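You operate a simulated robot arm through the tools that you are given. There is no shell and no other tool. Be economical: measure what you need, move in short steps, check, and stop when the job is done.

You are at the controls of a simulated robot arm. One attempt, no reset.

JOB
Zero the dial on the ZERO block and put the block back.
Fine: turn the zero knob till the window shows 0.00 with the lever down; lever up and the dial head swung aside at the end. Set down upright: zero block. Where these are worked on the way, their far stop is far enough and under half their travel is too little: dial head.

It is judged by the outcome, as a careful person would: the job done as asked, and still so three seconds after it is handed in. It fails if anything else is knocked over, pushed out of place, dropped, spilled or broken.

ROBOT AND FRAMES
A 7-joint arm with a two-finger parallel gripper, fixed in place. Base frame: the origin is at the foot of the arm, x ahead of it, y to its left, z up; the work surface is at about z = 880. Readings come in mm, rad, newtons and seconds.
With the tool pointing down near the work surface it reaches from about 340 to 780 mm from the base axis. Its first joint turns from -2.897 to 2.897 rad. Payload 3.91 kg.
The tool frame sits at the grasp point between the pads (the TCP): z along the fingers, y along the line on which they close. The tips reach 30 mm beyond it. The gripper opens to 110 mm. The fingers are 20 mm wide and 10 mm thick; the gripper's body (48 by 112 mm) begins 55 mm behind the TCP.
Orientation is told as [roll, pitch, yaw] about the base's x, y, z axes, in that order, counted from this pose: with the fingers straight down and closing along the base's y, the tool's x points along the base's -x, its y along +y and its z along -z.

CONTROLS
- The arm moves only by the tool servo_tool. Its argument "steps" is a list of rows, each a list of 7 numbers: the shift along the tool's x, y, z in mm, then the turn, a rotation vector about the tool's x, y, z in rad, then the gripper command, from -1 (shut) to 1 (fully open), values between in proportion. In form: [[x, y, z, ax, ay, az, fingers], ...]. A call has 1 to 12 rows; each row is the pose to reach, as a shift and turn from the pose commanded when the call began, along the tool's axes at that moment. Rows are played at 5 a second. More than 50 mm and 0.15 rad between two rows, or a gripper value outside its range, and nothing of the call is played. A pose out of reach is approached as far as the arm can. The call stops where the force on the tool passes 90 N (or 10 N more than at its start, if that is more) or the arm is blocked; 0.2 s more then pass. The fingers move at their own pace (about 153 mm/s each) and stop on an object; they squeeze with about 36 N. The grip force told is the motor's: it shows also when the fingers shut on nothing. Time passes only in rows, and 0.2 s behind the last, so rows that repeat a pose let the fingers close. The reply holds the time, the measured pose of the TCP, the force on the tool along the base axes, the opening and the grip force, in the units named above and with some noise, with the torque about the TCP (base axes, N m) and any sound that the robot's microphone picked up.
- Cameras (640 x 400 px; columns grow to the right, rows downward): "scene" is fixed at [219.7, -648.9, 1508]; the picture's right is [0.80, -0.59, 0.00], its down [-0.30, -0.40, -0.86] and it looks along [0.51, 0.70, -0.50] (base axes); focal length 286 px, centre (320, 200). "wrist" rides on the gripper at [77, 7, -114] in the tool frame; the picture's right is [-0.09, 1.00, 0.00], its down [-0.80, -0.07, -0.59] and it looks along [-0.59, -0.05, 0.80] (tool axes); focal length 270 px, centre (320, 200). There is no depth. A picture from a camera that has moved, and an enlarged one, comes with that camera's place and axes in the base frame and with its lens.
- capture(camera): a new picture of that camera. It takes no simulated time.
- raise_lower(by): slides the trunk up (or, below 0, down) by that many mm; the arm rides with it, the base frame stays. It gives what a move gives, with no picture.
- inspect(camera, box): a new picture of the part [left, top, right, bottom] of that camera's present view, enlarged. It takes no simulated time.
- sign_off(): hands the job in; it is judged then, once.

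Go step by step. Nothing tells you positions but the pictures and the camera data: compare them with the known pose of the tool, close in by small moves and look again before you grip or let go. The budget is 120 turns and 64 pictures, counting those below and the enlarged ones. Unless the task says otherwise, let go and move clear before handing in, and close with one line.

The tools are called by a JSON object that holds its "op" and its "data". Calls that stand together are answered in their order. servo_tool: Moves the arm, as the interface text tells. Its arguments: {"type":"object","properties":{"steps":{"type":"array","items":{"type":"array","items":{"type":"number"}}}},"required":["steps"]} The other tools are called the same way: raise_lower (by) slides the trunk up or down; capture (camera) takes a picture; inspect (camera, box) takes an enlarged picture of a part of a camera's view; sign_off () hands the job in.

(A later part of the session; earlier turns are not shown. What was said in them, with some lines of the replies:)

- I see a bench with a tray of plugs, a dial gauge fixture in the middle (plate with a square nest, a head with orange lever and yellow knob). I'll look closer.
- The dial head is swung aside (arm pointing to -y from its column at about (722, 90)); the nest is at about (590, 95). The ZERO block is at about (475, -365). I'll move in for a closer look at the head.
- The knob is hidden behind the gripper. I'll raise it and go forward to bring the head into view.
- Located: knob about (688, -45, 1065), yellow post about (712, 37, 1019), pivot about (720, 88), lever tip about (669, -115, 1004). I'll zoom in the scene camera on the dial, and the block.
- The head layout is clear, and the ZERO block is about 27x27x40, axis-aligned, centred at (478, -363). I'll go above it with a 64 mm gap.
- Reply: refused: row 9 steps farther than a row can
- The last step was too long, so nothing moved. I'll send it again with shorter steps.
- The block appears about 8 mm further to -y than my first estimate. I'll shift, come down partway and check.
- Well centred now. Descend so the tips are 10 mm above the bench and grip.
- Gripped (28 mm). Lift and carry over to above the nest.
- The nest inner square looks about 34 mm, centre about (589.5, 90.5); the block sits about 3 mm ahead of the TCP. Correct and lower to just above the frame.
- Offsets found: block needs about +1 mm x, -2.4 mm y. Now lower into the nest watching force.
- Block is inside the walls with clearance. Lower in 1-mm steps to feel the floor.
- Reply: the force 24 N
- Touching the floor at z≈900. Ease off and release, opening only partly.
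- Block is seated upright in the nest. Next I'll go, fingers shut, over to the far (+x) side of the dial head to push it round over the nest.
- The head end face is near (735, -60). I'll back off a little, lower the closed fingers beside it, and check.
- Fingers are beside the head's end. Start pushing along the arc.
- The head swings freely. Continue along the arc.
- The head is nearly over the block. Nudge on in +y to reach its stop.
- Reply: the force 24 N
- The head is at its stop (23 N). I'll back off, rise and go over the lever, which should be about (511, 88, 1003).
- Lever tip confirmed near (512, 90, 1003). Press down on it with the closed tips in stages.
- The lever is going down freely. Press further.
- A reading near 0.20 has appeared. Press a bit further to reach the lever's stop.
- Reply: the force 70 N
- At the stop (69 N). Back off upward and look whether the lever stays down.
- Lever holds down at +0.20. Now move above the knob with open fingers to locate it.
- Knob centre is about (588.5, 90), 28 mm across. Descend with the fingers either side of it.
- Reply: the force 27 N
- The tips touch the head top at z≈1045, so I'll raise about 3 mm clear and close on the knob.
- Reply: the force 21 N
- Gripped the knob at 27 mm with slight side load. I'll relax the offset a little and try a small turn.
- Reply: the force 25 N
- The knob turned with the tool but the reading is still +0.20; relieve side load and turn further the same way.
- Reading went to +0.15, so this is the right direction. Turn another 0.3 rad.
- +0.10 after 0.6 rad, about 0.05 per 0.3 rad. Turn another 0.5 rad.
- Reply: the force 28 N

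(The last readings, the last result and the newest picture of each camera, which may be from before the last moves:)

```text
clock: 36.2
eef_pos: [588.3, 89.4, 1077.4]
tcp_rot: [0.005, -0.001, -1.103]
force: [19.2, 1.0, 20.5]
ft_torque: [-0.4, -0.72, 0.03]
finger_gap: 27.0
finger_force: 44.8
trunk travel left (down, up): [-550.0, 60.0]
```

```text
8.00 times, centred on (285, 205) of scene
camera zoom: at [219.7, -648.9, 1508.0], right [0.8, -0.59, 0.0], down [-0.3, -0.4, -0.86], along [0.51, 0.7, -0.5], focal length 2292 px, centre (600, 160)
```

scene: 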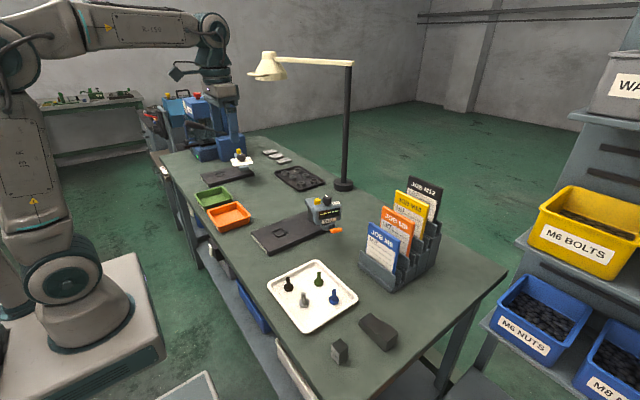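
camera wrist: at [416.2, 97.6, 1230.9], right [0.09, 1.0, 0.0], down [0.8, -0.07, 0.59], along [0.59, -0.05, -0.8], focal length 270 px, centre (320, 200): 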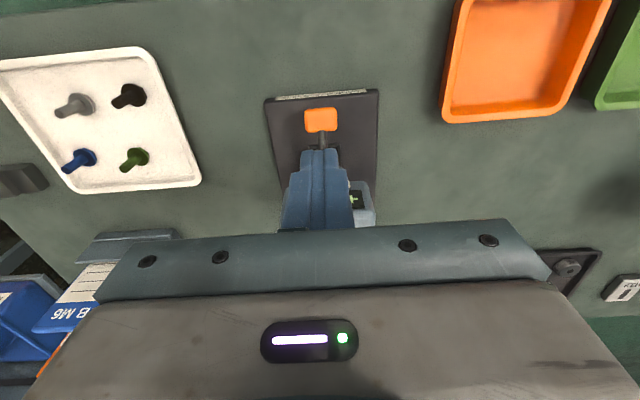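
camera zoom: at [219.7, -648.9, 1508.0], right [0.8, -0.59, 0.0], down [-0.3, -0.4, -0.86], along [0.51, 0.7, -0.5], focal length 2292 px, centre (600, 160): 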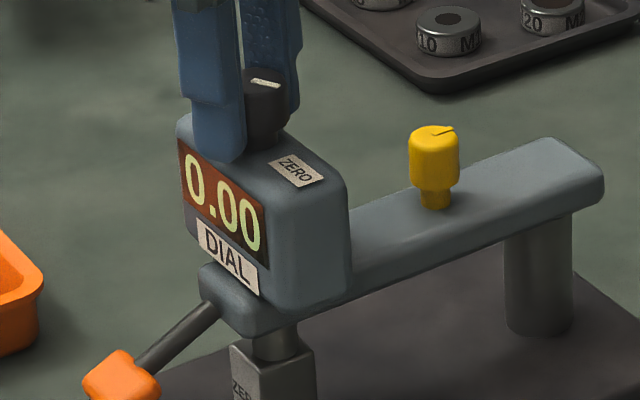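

The window shows 0.00. Release without moving, rise, and recheck.

{"op": "servo_tool", "data": {"steps": [[0, 0, 0, 0, 0, 0, -0.2], [0, 0, 0, 0, 0, 0, 0], [0, 0, -15, 0, 0, 0, 0], [0, 0, -60, 0, 0, 0, 0], [0, 0, -100, 0, 0, 0, 0]]}}

{"op": "inspect", "data": {"camera": "scene", "box": [250, 180, 320, 230]}}

```text
clock: 37.4
eef_pos: [586.5, 89.7, 1177.7]
tcp_rot: [-0.001, -0.001, -1.101]
force: [-0.2, -0.2, -0.1]
ft_torque: [-0.01, -0.03, -0.02]
finger_gap: 55.1
finger_force: 0.0
trunk travel left (down, up): [-550.0, 60.0]
```

```text
8.00 times, centred on (285, 205) of scene
camera zoom: at [219.7, -648.9, 1508.0], right [0.8, -0.59, 0.0], down [-0.3, -0.4, -0.86], along [0.51, 0.7, -0.5], focal length 2292 px, centre (600, 160)
```

zoom: 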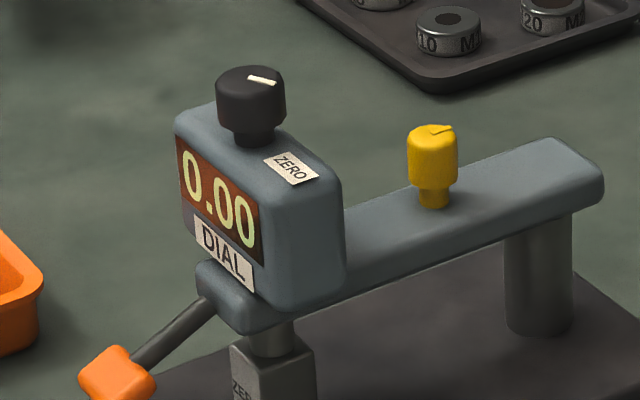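

0.00 holds after letting go. Turn the wrist back to yaw 0, then go to the lever.

{"op": "servo_tool", "data": {"steps": [[0, 0, 0, 0, 0, -0.14, 0], [0, 0, 0, 0, 0, -0.28, 0], [0, 0, 0, 0, 0, -0.42, 0], [0, 0, 0, 0, 0, -0.56, 0], [0, 0, 0, 0, 0, -0.7, 0], [0, 0, 0, 0, 0, -0.84, 0], [0, 0, 0, 0, 0, -0.98, 0.2], [0, 0, 0, 0, 0, -1.1, 0.2]]}}

{"op": "servo_tool", "data": {"steps": [[40, 0, 0, 0, 0, 0, 0.2], [76, 0, 20, 0, 0, 0, 0.2], [78, 0, 60, 0, 0, 0, 0.2], [78, 0, 100, 0, 0, 0, 0.2], [78, 0, 130, 0, 0, 0, 0.2]]}}

{"op": "inspect", "data": {"camera": "wrist", "box": [220, 80, 420, 240]}}

```text
clock: 39.2
eef_pos: [585.9, 90.7, 1177.4]
tcp_rot: [0.0, -0.001, 0.0]
force: [0.3, -0.8, -0.4]
ft_torque: [-0.02, 0.0, -0.04]
finger_gap: 65.9
finger_force: 0.0
trunk travel left (down, up): [-550.0, 60.0]
```

```text
clock: 40.4
eef_pos: [509.3, 89.2, 1045.3]
tcp_rot: [-0.001, 0.001, -0.002]
force: [0.7, -0.1, 0.1]
ft_torque: [0.02, -0.02, 0.05]
finger_gap: 65.9
finger_force: 0.1
trunk travel left (down, up): [-550.0, 60.0]
```

```text
2.50 times, centred on (320, 160) of wrist
camera zoom: at [430.5, 97.1, 1161.9], right [0.09, 1.0, 0.0], down [0.8, -0.07, 0.59], along [0.59, -0.05, -0.8], focal length 676 px, centre (320, 300)
```

zoom: 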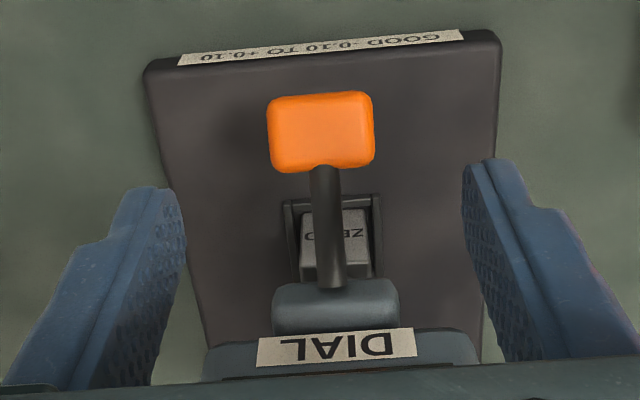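

Crossbar at about (513, 90, 962), 33 mm wide. Descend and grip its two ends.

{"op": "servo_tool", "data": {"steps": [[-3, 1, 40, 0, 0, 0, 0.2], [-3, 1, 72, 0, 0, 0, 0.2], [-3, 1, 72, 0, 0, 0, -0.2], [-3, 1, 72, 0, 0, 0, -1], [-3, 1, 72, 0, 0, 0, -1]]}}

{"op": "inspect", "data": {"camera": "scene", "box": [250, 180, 320, 230]}}

```text
clock: 41.6
eef_pos: [512.0, 89.6, 973.2]
tcp_rot: [0.001, 0.0, -0.001]
force: [0.7, -7.8, -2.4]
ft_torque: [-0.14, 0.08, -0.15]
finger_gap: 33.5
finger_force: 44.9
trunk travel left (down, up): [-550.0, 60.0]
```

```text
8.00 times, centred on (285, 205) of scene
camera zoom: at [219.7, -648.9, 1508.0], right [0.8, -0.59, 0.0], down [-0.3, -0.4, -0.86], along [0.51, 0.7, -0.5], focal length 2292 px, centre (600, 160)
```

zoom: 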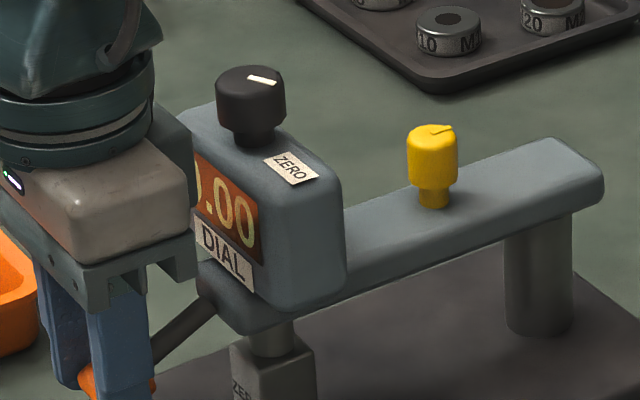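

Crossbar held. Lift along the arc.

{"op": "servo_tool", "data": {"steps": [[2, -0.5, -7, 0, 0, 0, -1], [4, -0.5, -14, 0, 0, 0, -1], [5, -0.5, -21, 0, 0, 0, -1], [4, -0.5, -28, 0, 0, 0, -1], [2.5, -0.5, -35, 0, 0, 0, -1], [0, -0.5, -41, 0, 0, 0, -1], [-2, -0.5, -45, 0, 0, 0, -1], [-2, -0.5, -45, 0, 0, 0, -1]]}}

{"op": "inspect", "data": {"camera": "scene", "box": [250, 180, 320, 230]}}

```text
clock: 43.4
eef_pos: [511.8, 89.3, 1019.0]
tcp_rot: [-0.001, 0.001, 0.0]
force: [-16.9, -9.4, -14.3]
ft_torque: [-0.25, 1.43, 0.12]
finger_gap: 33.3
finger_force: 45.1
trunk travel left (down, up): [-550.0, 60.0]
```

```text
8.00 times, centred on (285, 205) of scene
camera zoom: at [219.7, -648.9, 1508.0], right [0.8, -0.59, 0.0], down [-0.3, -0.4, -0.86], along [0.51, 0.7, -0.5], focal length 2292 px, centre (600, 160)
```

zoom: 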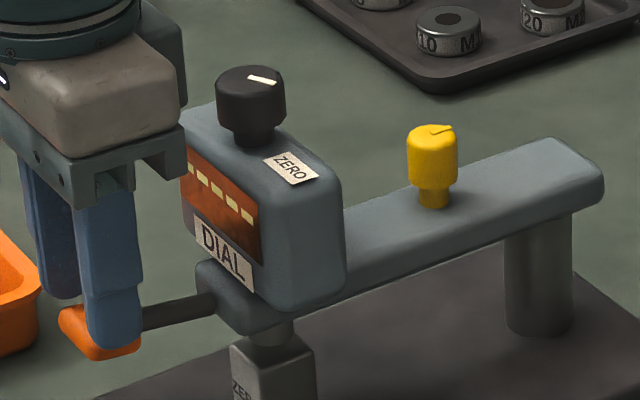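

Window shows dashes again, lever about horizontal; it started a bit higher. Continue lifting, easing the x load.

{"op": "servo_tool", "data": {"steps": [[1.5, 0, -4, 0, 0, 0, -1], [1.5, 0, -8, 0, 0, 0, -1], [1, 0, -12, 0, 0, 0, -1], [0, 0, -16, 0, 0, 0, -1], [0, 0, -16, 0, 0, 0, -1]]}}

{"op": "inspect", "data": {"camera": "scene", "box": [250, 180, 320, 230]}}

```text
clock: 44.6
eef_pos: [512.6, 91.3, 1034.2]
tcp_rot: [0.0, 0.001, 0.0]
force: [0.6, -0.1, 0.8]
ft_torque: [-0.03, 0.0, -0.01]
finger_gap: 0.0
finger_force: 37.9
trunk travel left (down, up): [-550.0, 60.0]
```

```text
8.00 times, centred on (285, 205) of scene
camera zoom: at [219.7, -648.9, 1508.0], right [0.8, -0.59, 0.0], down [-0.3, -0.4, -0.86], along [0.51, 0.7, -0.5], focal length 2292 px, centre (600, 160)
```

zoom: 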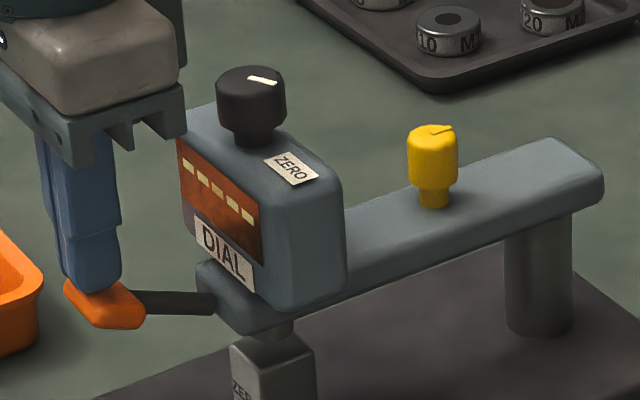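

The grip slipped off the top near the end. I'll reopen, regrip lower, and finish lifting.

{"op": "servo_tool", "data": {"steps": [[0, 0, -12, 0, 0, 0, -1], [0, -1, -14, 0, 0, 0, 0.2], [0, -1, -14, 0, 0, 0, 0.2], [0, -1, 10, 0, 0, 0, 0.2], [0, -1, 30, 0, 0, 0, 0.2], [0, -1, 30, 0, 0, 0, -0.4], [0, -1, 30, 0, 0, 0, -1], [0, -1, 30, 0, 0, 0, -1]]}}

{"op": "servo_tool", "data": {"steps": [[0, 0, -4, 0, 0, 0, -1], [-1, 0, -8, 0, 0, 0, -1], [-2, 0, -12, 0, 0, 0, -1], [-3, 0, -15, 0, 0, 0, -1]]}}

{"op": "inspect", "data": {"camera": "scene", "box": [250, 180, 320, 230]}}

```text
clock: 46.4
eef_pos: [513.2, 90.2, 1005.2]
tcp_rot: [0.001, -0.001, -0.001]
force: [2.1, 0.3, 0.0]
ft_torque: [-0.01, -0.09, -0.06]
finger_gap: 33.7
finger_force: 44.5
trunk travel left (down, up): [-550.0, 60.0]
```

```text
clock: 47.4
eef_pos: [514.1, 90.8, 1018.8]
tcp_rot: [-0.003, 0.006, -0.001]
force: [-8.4, -1.1, -34.6]
ft_torque: [-0.01, 0.26, 0.05]
finger_gap: 33.8
finger_force: 45.2
trunk travel left (down, up): [-550.0, 60.0]
```

```text
8.00 times, centred on (285, 205) of scene
camera zoom: at [219.7, -648.9, 1508.0], right [0.8, -0.59, 0.0], down [-0.3, -0.4, -0.86], along [0.51, 0.7, -0.5], focal length 2292 px, centre (600, 160)
```

zoom: 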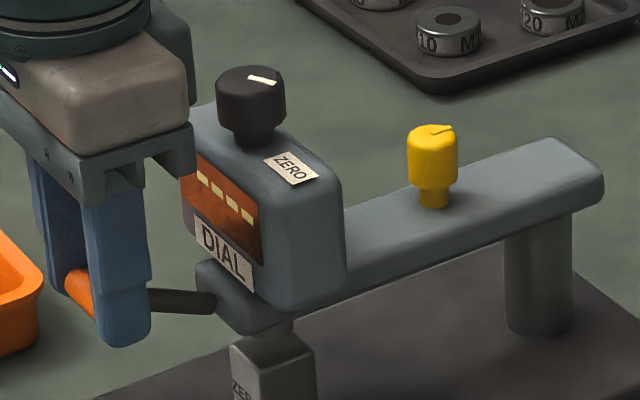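

Held back by 35 N: the lever is at its upper stop. Release, rise, and check.

{"op": "servo_tool", "data": {"steps": [[1, 0, 2, 0, 0, 0, -1], [1, 0, 2, 0, 0, 0, 0.2], [1, 0, 2, 0, 0, 0, 0.2], [1, 0, -40, 0, 0, 0, 0.2], [1, 0, -85, 0, 0, 0, 0.2], [1, 0, -130, 0, 0, 0, -1]]}}

{"op": "inspect", "data": {"camera": "scene", "box": [240, 170, 340, 240]}}

```text
clock: 48.8
eef_pos: [513.5, 90.3, 1149.2]
tcp_rot: [-0.001, -0.001, -0.002]
force: [-0.1, 0.0, 0.0]
ft_torque: [0.02, 0.0, -0.03]
finger_gap: 0.0
finger_force: 35.7
trunk travel left (down, up): [-550.0, 60.0]
```

```text
5.71 times, centred on (290, 205) of scene
camera zoom: at [219.7, -648.9, 1508.0], right [0.8, -0.59, 0.0], down [-0.3, -0.4, -0.86], along [0.51, 0.7, -0.5], focal length 1637 px, centre (491, 171)
```

zoom: 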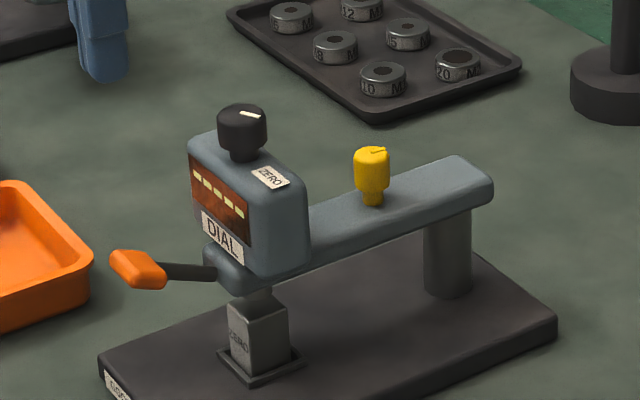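

Lever is up exactly as at first. Now go to the +y side of the head with shut fingers to swing it back aside.

{"op": "servo_tool", "data": {"steps": [[-20, 35, 0, 0, 0, 0, -1], [-45, 65, 0, 0, 0, 0, -1], [-68.5, 66, 20, 0, 0, 0, -1], [-68.5, 66, 65, 0, 0, 0, -1], [-68.5, 66, 105, 0, 0, 0, -1], [-68.5, 66, 105, 0, 0, 0, -1]]}}

{"op": "inspect", "data": {"camera": "wrist", "box": [220, 80, 420, 240]}}

```text
clock: 50.2
eef_pos: [583.5, 155.3, 1044.0]
tcp_rot: [0.001, 0.001, -0.001]
force: [0.4, 0.5, -0.3]
ft_torque: [-0.03, 0.02, -0.02]
finger_gap: 0.2
finger_force: 35.6
trunk travel left (down, up): [-550.0, 60.0]
```

```text
2.50 times, centred on (320, 160) of wrist
camera zoom: at [505.0, 162.2, 1160.3], right [0.09, 1.0, 0.0], down [0.8, -0.07, 0.59], along [0.59, -0.05, -0.8], focal length 676 px, centre (320, 300)
```

zoom: 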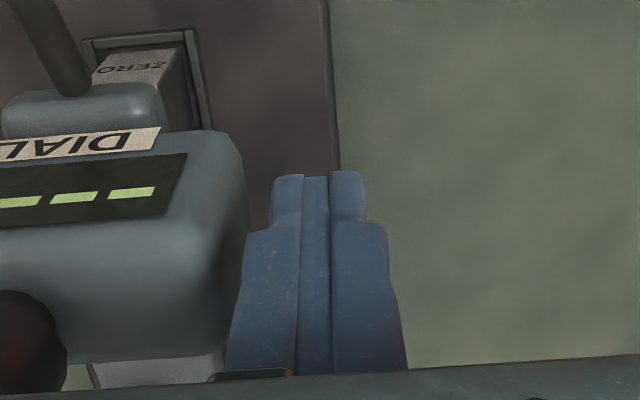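

Fingers are beside the head. Push it back along the arc.

{"op": "servo_tool", "data": {"steps": [[1.5, -11.5, 0, 0, 0, 0, -1], [5.7, -24, 0, 0, 0, 0, -1], [8.7, -36.7, 0, 0, 0, 0, -1], [10.7, -49.6, 0, 0, 0, 0, -1], [11.5, -62.7, 0, 0, 0, 0, -1], [11.1, -75.8, 0, 0, 0, 0, -1], [9.7, -88.8, 0, 0, 0, 0, -1], [7, -101.6, 0, 0, 0, 0, -1], [3.3, -114, 0, 0, 0, 0, -1], [-1.5, -126.3, 0, 0, 0, 0, -1], [-7.3, -138, 0, 0, 0, 0, -1], [-14.1, -149.2, 0, 0, 0, 0, -1]]}}

{"op": "inspect", "data": {"camera": "scene", "box": [250, 160, 370, 240]}}

```text
clock: 52.8
eef_pos: [598.4, 5.9, 1043.3]
tcp_rot: [0.0, 0.002, -0.002]
force: [0.3, 0.8, -0.2]
ft_torque: [0.03, 0.03, 0.0]
finger_gap: 0.0
finger_force: 35.4
trunk travel left (down, up): [-550.0, 60.0]
```

```text
5.00 times, centred on (310, 200) of scene
camera zoom: at [219.7, -648.9, 1508.0], right [0.8, -0.59, 0.0], down [-0.3, -0.4, -0.86], along [0.51, 0.7, -0.5], focal length 1432 px, centre (370, 200)
```

zoom: 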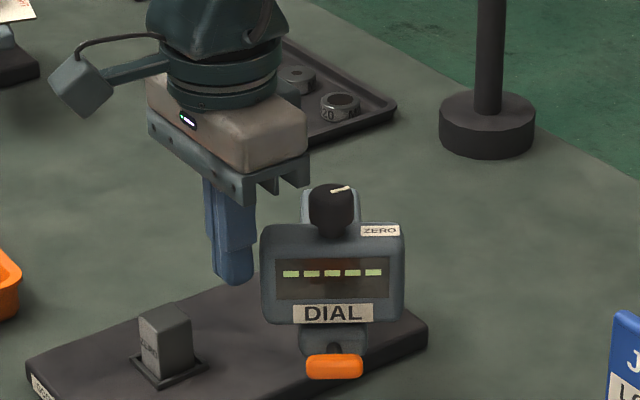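

Halfway round. Continue to the stop.

{"op": "servo_tool", "data": {"steps": [[-7, -10.4, 0, 0, 0, 0, -1], [-15.7, -20.2, 0, 0, 0, 0, -1], [-25.2, -29.2, 0, 0, 0, 0, -1], [-30.2, -33.4, 0, 0, 0, 0, -1], [-35.4, -37.4, 0, 0, 0, 0, -1], [-39, -40, 0, 0, 0, 0, -1]]}}

{"op": "inspect", "data": {"camera": "scene", "box": [270, 150, 390, 240]}}

```text
clock: 54.2
eef_pos: [636.5, -32.0, 1044.2]
tcp_rot: [-0.001, 0.002, -0.003]
force: [-2.9, 1.0, -1.1]
ft_torque: [0.0, 0.03, -0.04]
finger_gap: 0.0
finger_force: 36.4
trunk travel left (down, up): [-550.0, 60.0]
```

```text
4.44 times, centred on (330, 195) of scene
camera zoom: at [219.7, -648.9, 1508.0], right [0.8, -0.59, 0.0], down [-0.3, -0.4, -0.86], along [0.51, 0.7, -0.5], focal length 1273 px, centre (276, 222)
```

zoom: 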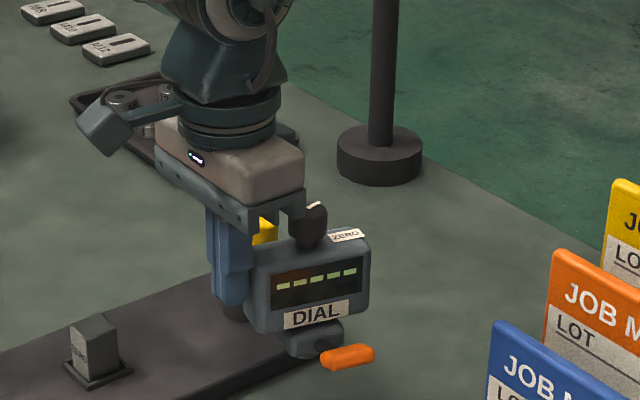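

The head is back exactly where it started. A small nudge to confirm the stop, then back off.

{"op": "servo_tool", "data": {"steps": [[-4, -2, 0, 0, 0, 0, -1], [-4, -2, 0, 0, 0, 0, -1]]}}

{"op": "servo_tool", "data": {"steps": [[25, 10, 0, 0, 0, 0, -1], [40, 30, -40, 0, 0, 0, -1], [50, 60, -70, 0, 0, 0, -1], [52, 95, -70, 0, 0, 0, 0.1], [52, 124, -60, 0, 0, 0, 0.1], [52, 124, -40, 0, 0, 0, 0.1], [52, 124, -20, 0, 0, 0, 0.1], [52, 124, 0, 0, 0, 0, 0.1]]}}

{"op": "inspect", "data": {"camera": "wrist", "box": [220, 40, 420, 200]}}

{"op": "inspect", "data": {"camera": "scene", "box": [240, 180, 400, 280]}}

```text
clock: 54.8
eef_pos: [637.2, -33.2, 1046.0]
tcp_rot: [-0.001, 0.006, -0.001]
force: [-26.9, 7.5, -9.3]
ft_torque: [0.15, 0.08, -0.32]
finger_gap: 0.0
finger_force: 36.7
trunk travel left (down, up): [-550.0, 60.0]
```

```text
clock: 56.6
eef_pos: [588.9, 87.3, 1043.5]
tcp_rot: [0.0, 0.0, 0.0]
force: [0.4, -0.3, -0.3]
ft_torque: [-0.03, 0.01, -0.03]
finger_gap: 60.5
finger_force: 0.1
trunk travel left (down, up): [-550.0, 60.0]
```

```text
2.50 times, centred on (320, 120) of wrist
camera zoom: at [510.6, 95.1, 1160.4], right [0.09, 1.0, 0.0], down [0.8, -0.07, 0.59], along [0.59, -0.05, -0.8], focal length 676 px, centre (320, 400)
```

zoom: 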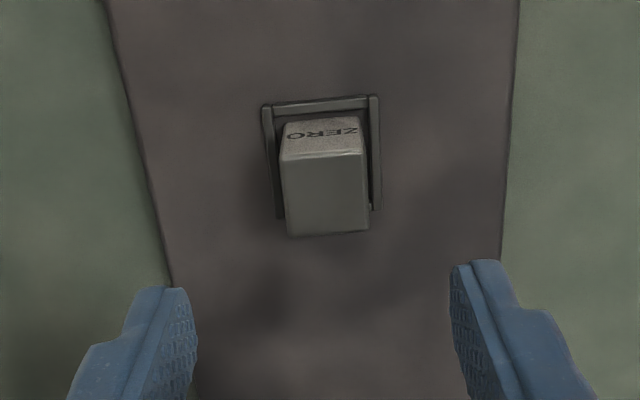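

```text
4.00 times, centred on (320, 230) of scene
camera zoom: at [219.7, -648.9, 1508.0], right [0.8, -0.59, 0.0], down [-0.3, -0.4, -0.86], along [0.51, 0.7, -0.5], focal length 1146 px, centre (320, 80)
```

zoom: 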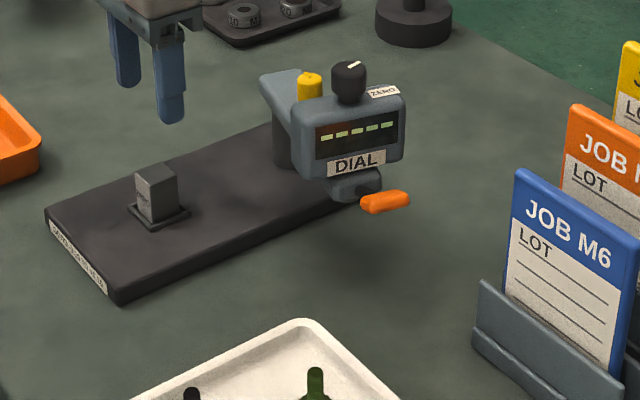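

Head is aside at its stop, lever up. Now descend on the block and grip it as before.

{"op": "servo_tool", "data": {"steps": [[2.4, 2.7, 40, 0, 0, 0, 0.1], [2.4, 2.7, 80, 0, 0, 0, 0.1], [2.4, 2.7, 103, 0, 0, 0, 0.1], [2.4, 2.7, 103, 0, 0, 0, -0.3], [2.4, 2.7, 103, 0, 0, 0, -1], [2.4, 2.7, 103, 0, 0, 0, -1], [2.4, 2.7, 103, 0, 0, 0, -1]]}}

```text
clock: 58.2
eef_pos: [587.3, 91.4, 941.0]
tcp_rot: [-0.001, -0.001, -0.001]
force: [0.4, -1.2, 0.1]
ft_torque: [0.02, 0.01, -0.01]
finger_gap: 27.9
finger_force: 36.0
trunk travel left (down, up): [-550.0, 60.0]
```

Gripped. Lift and carry it back toward its original spot.

{"op": "servo_tool", "data": {"steps": [[0, 0, -20, 0, 0, 0, -1], [0, 0, -60, 0, 0, 0, -1], [5, -20, -90, 0, 0, 0, -1], [15, -60, -90, 0, 0, 0, -1], [25, -104, -90, 0, 0, 0, -1], [35, -148, -90, 0, 0, 0, -1], [45, -192, -90, 0, 0, 0, -1], [55, -236, -90, 0, 0, 0, -1], [66, -280, -90, 0, 0, 0, -1], [77, -324, -90, 0, 0, 0, -1], [88, -368, -90, 0, 0, 0, -1], [98, -411, -90, 0, 0, 0, -1]]}}

{"op": "servo_tool", "data": {"steps": [[6, -25, 10, 0, 0, 0, -1], [11, -48, 30, 0, 0, 0, -1], [11, -48, 70, 0, 0, 0, -1], [11, -48, 95, 0, 0, 0, -1], [11, -48, 95, 0, 0, 0, -1]]}}

{"op": "capture", "data": {"camera": "wrist"}}

```text
clock: 60.8
eef_pos: [488.2, -321.1, 1031.3]
tcp_rot: [0.002, 0.0, 0.0]
force: [0.1, -0.5, -2.0]
ft_torque: [0.01, 0.0, 0.05]
finger_gap: 27.8
finger_force: 35.6
trunk travel left (down, up): [-550.0, 60.0]
```

```text
clock: 62.0
eef_pos: [476.6, -368.0, 935.7]
tcp_rot: [0.0, -0.001, 0.0]
force: [-0.1, -0.1, -2.9]
ft_torque: [0.01, 0.03, 0.01]
finger_gap: 27.7
finger_force: 36.1
trunk travel left (down, up): [-550.0, 60.0]
```

```text
12 pictures are left
camera wrist: at [398.4, -361.0, 1052.8], right [0.09, 1.0, 0.0], down [0.8, -0.07, 0.59], along [0.59, -0.05, -0.8], focal length 270 px, centre (320, 200)
```

wrist: 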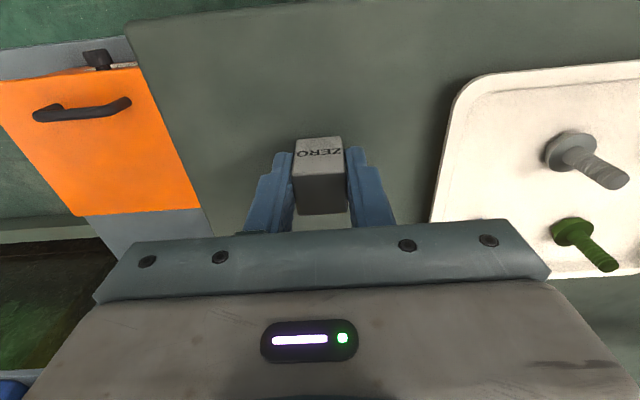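

Back over the original spot. Lower gently the last 15 mm.

{"op": "servo_tool", "data": {"steps": [[0, 0, 7, 0, 0, 0, -1], [0, 0, 12, 0, 0, 0, -1], [0, 0, 14, 0, 0, 0, -1], [0, 0, 15.5, 0, 0, 0, -1], [0, 0, 15.5, 0, 0, 0, -1]]}}

```text
clock: 63.2
eef_pos: [477.1, -368.0, 920.9]
tcp_rot: [-0.001, 0.0, 0.0]
force: [-0.1, 0.1, -0.4]
ft_torque: [0.02, -0.03, -0.02]
finger_gap: 27.6
finger_force: 35.6
trunk travel left (down, up): [-550.0, 60.0]
```

{"op": "servo_tool", "data": {"steps": [[0, 0, 0.7, 0, 0, 0, -1], [0, 0, 1.2, 0, 0, 0, -1], [0, 0, 1.2, 0, 0, 0, -1]]}}

```text
clock: 64.0
eef_pos: [477.8, -367.7, 921.1]
tcp_rot: [-0.001, 0.0, -0.001]
force: [1.5, -0.7, 11.6]
ft_torque: [0.1, 0.06, -0.02]
finger_gap: 28.0
finger_force: 36.0
trunk travel left (down, up): [-550.0, 60.0]
```

The block is touching the bench. Release, rise clear, and check everything.

{"op": "servo_tool", "data": {"steps": [[0, 0, -1, 0, 0, 0, -1], [0, 0, -1, 0, 0, 0, 0], [0, 0, -1, 0, 0, 0, 0.1], [0, 0, -30, 0, 0, 0, 0.1], [0, 0, -75, 0, 0, 0, 0.1], [0, 0, -120, 0, 0, 0, 0.1], [20, 20, -160, 0, 0, 0, 0.1], [40, 40, -190, 0, 0, 0, 0.1]]}}

{"op": "capture", "data": {"camera": "scene"}}

{"op": "inspect", "data": {"camera": "scene", "box": [315, 325, 365, 375]}}

{"op": "inspect", "data": {"camera": "scene", "box": [296, 190, 352, 240]}}

```text
clock: 65.8
eef_pos: [435.7, -326.8, 1110.4]
tcp_rot: [0.0, 0.0, 0.0]
force: [-0.8, 0.4, 0.5]
ft_torque: [-0.03, 0.01, -0.01]
finger_gap: 60.5
finger_force: 0.1
trunk travel left (down, up): [-550.0, 60.0]
```

```text
11 pictures are left
```

scene: 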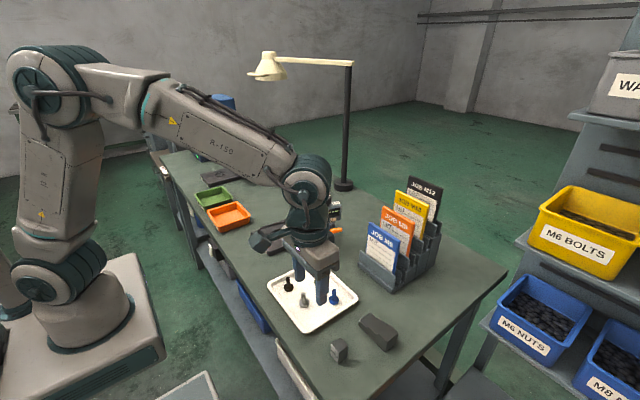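

```text
8.00 times, centred on (340, 350) of scene
camera zoom: at [219.7, -648.9, 1508.0], right [0.8, -0.59, 0.0], down [-0.3, -0.4, -0.86], along [0.51, 0.7, -0.5], focal length 2292 px, centre (160, -1000)
```

zoom: 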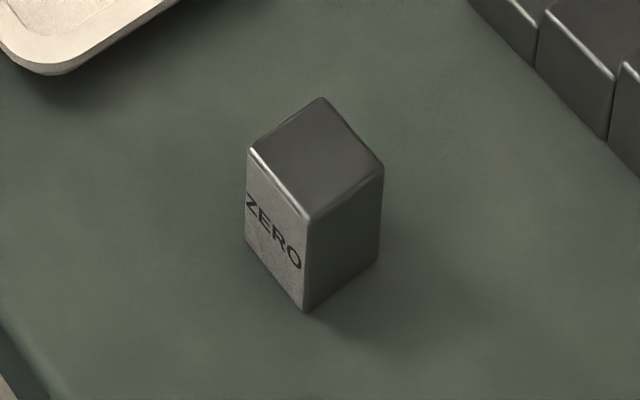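

```text
8.00 times, centred on (324, 215) of scene
camera zoom: at [219.7, -648.9, 1508.0], right [0.8, -0.59, 0.0], down [-0.3, -0.4, -0.86], along [0.51, 0.7, -0.5], focal length 2292 px, centre (288, 80)
```

zoom: 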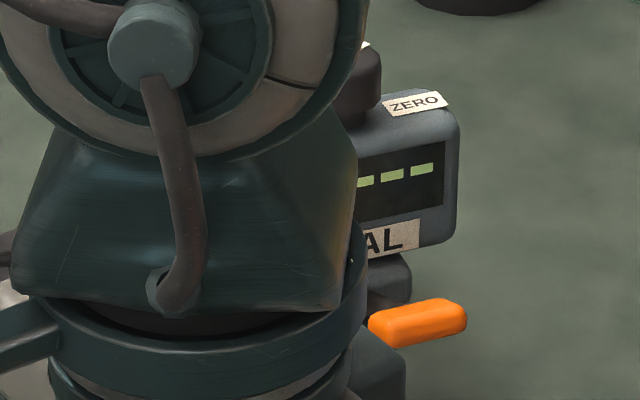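

The block stands upright within about 2 mm of its original spot. The head is aside, the lever is up, nothing else has moved and the arm is clear, so I'm handing in.

{"op": "sign_off", "data": {}}

```text
The job is handed in.
```

The job is handed in: the dial read 0.00 on the ZERO block with the lever down, the lever is back up, the head is swung aside to its stop, and the block is upright in its place.
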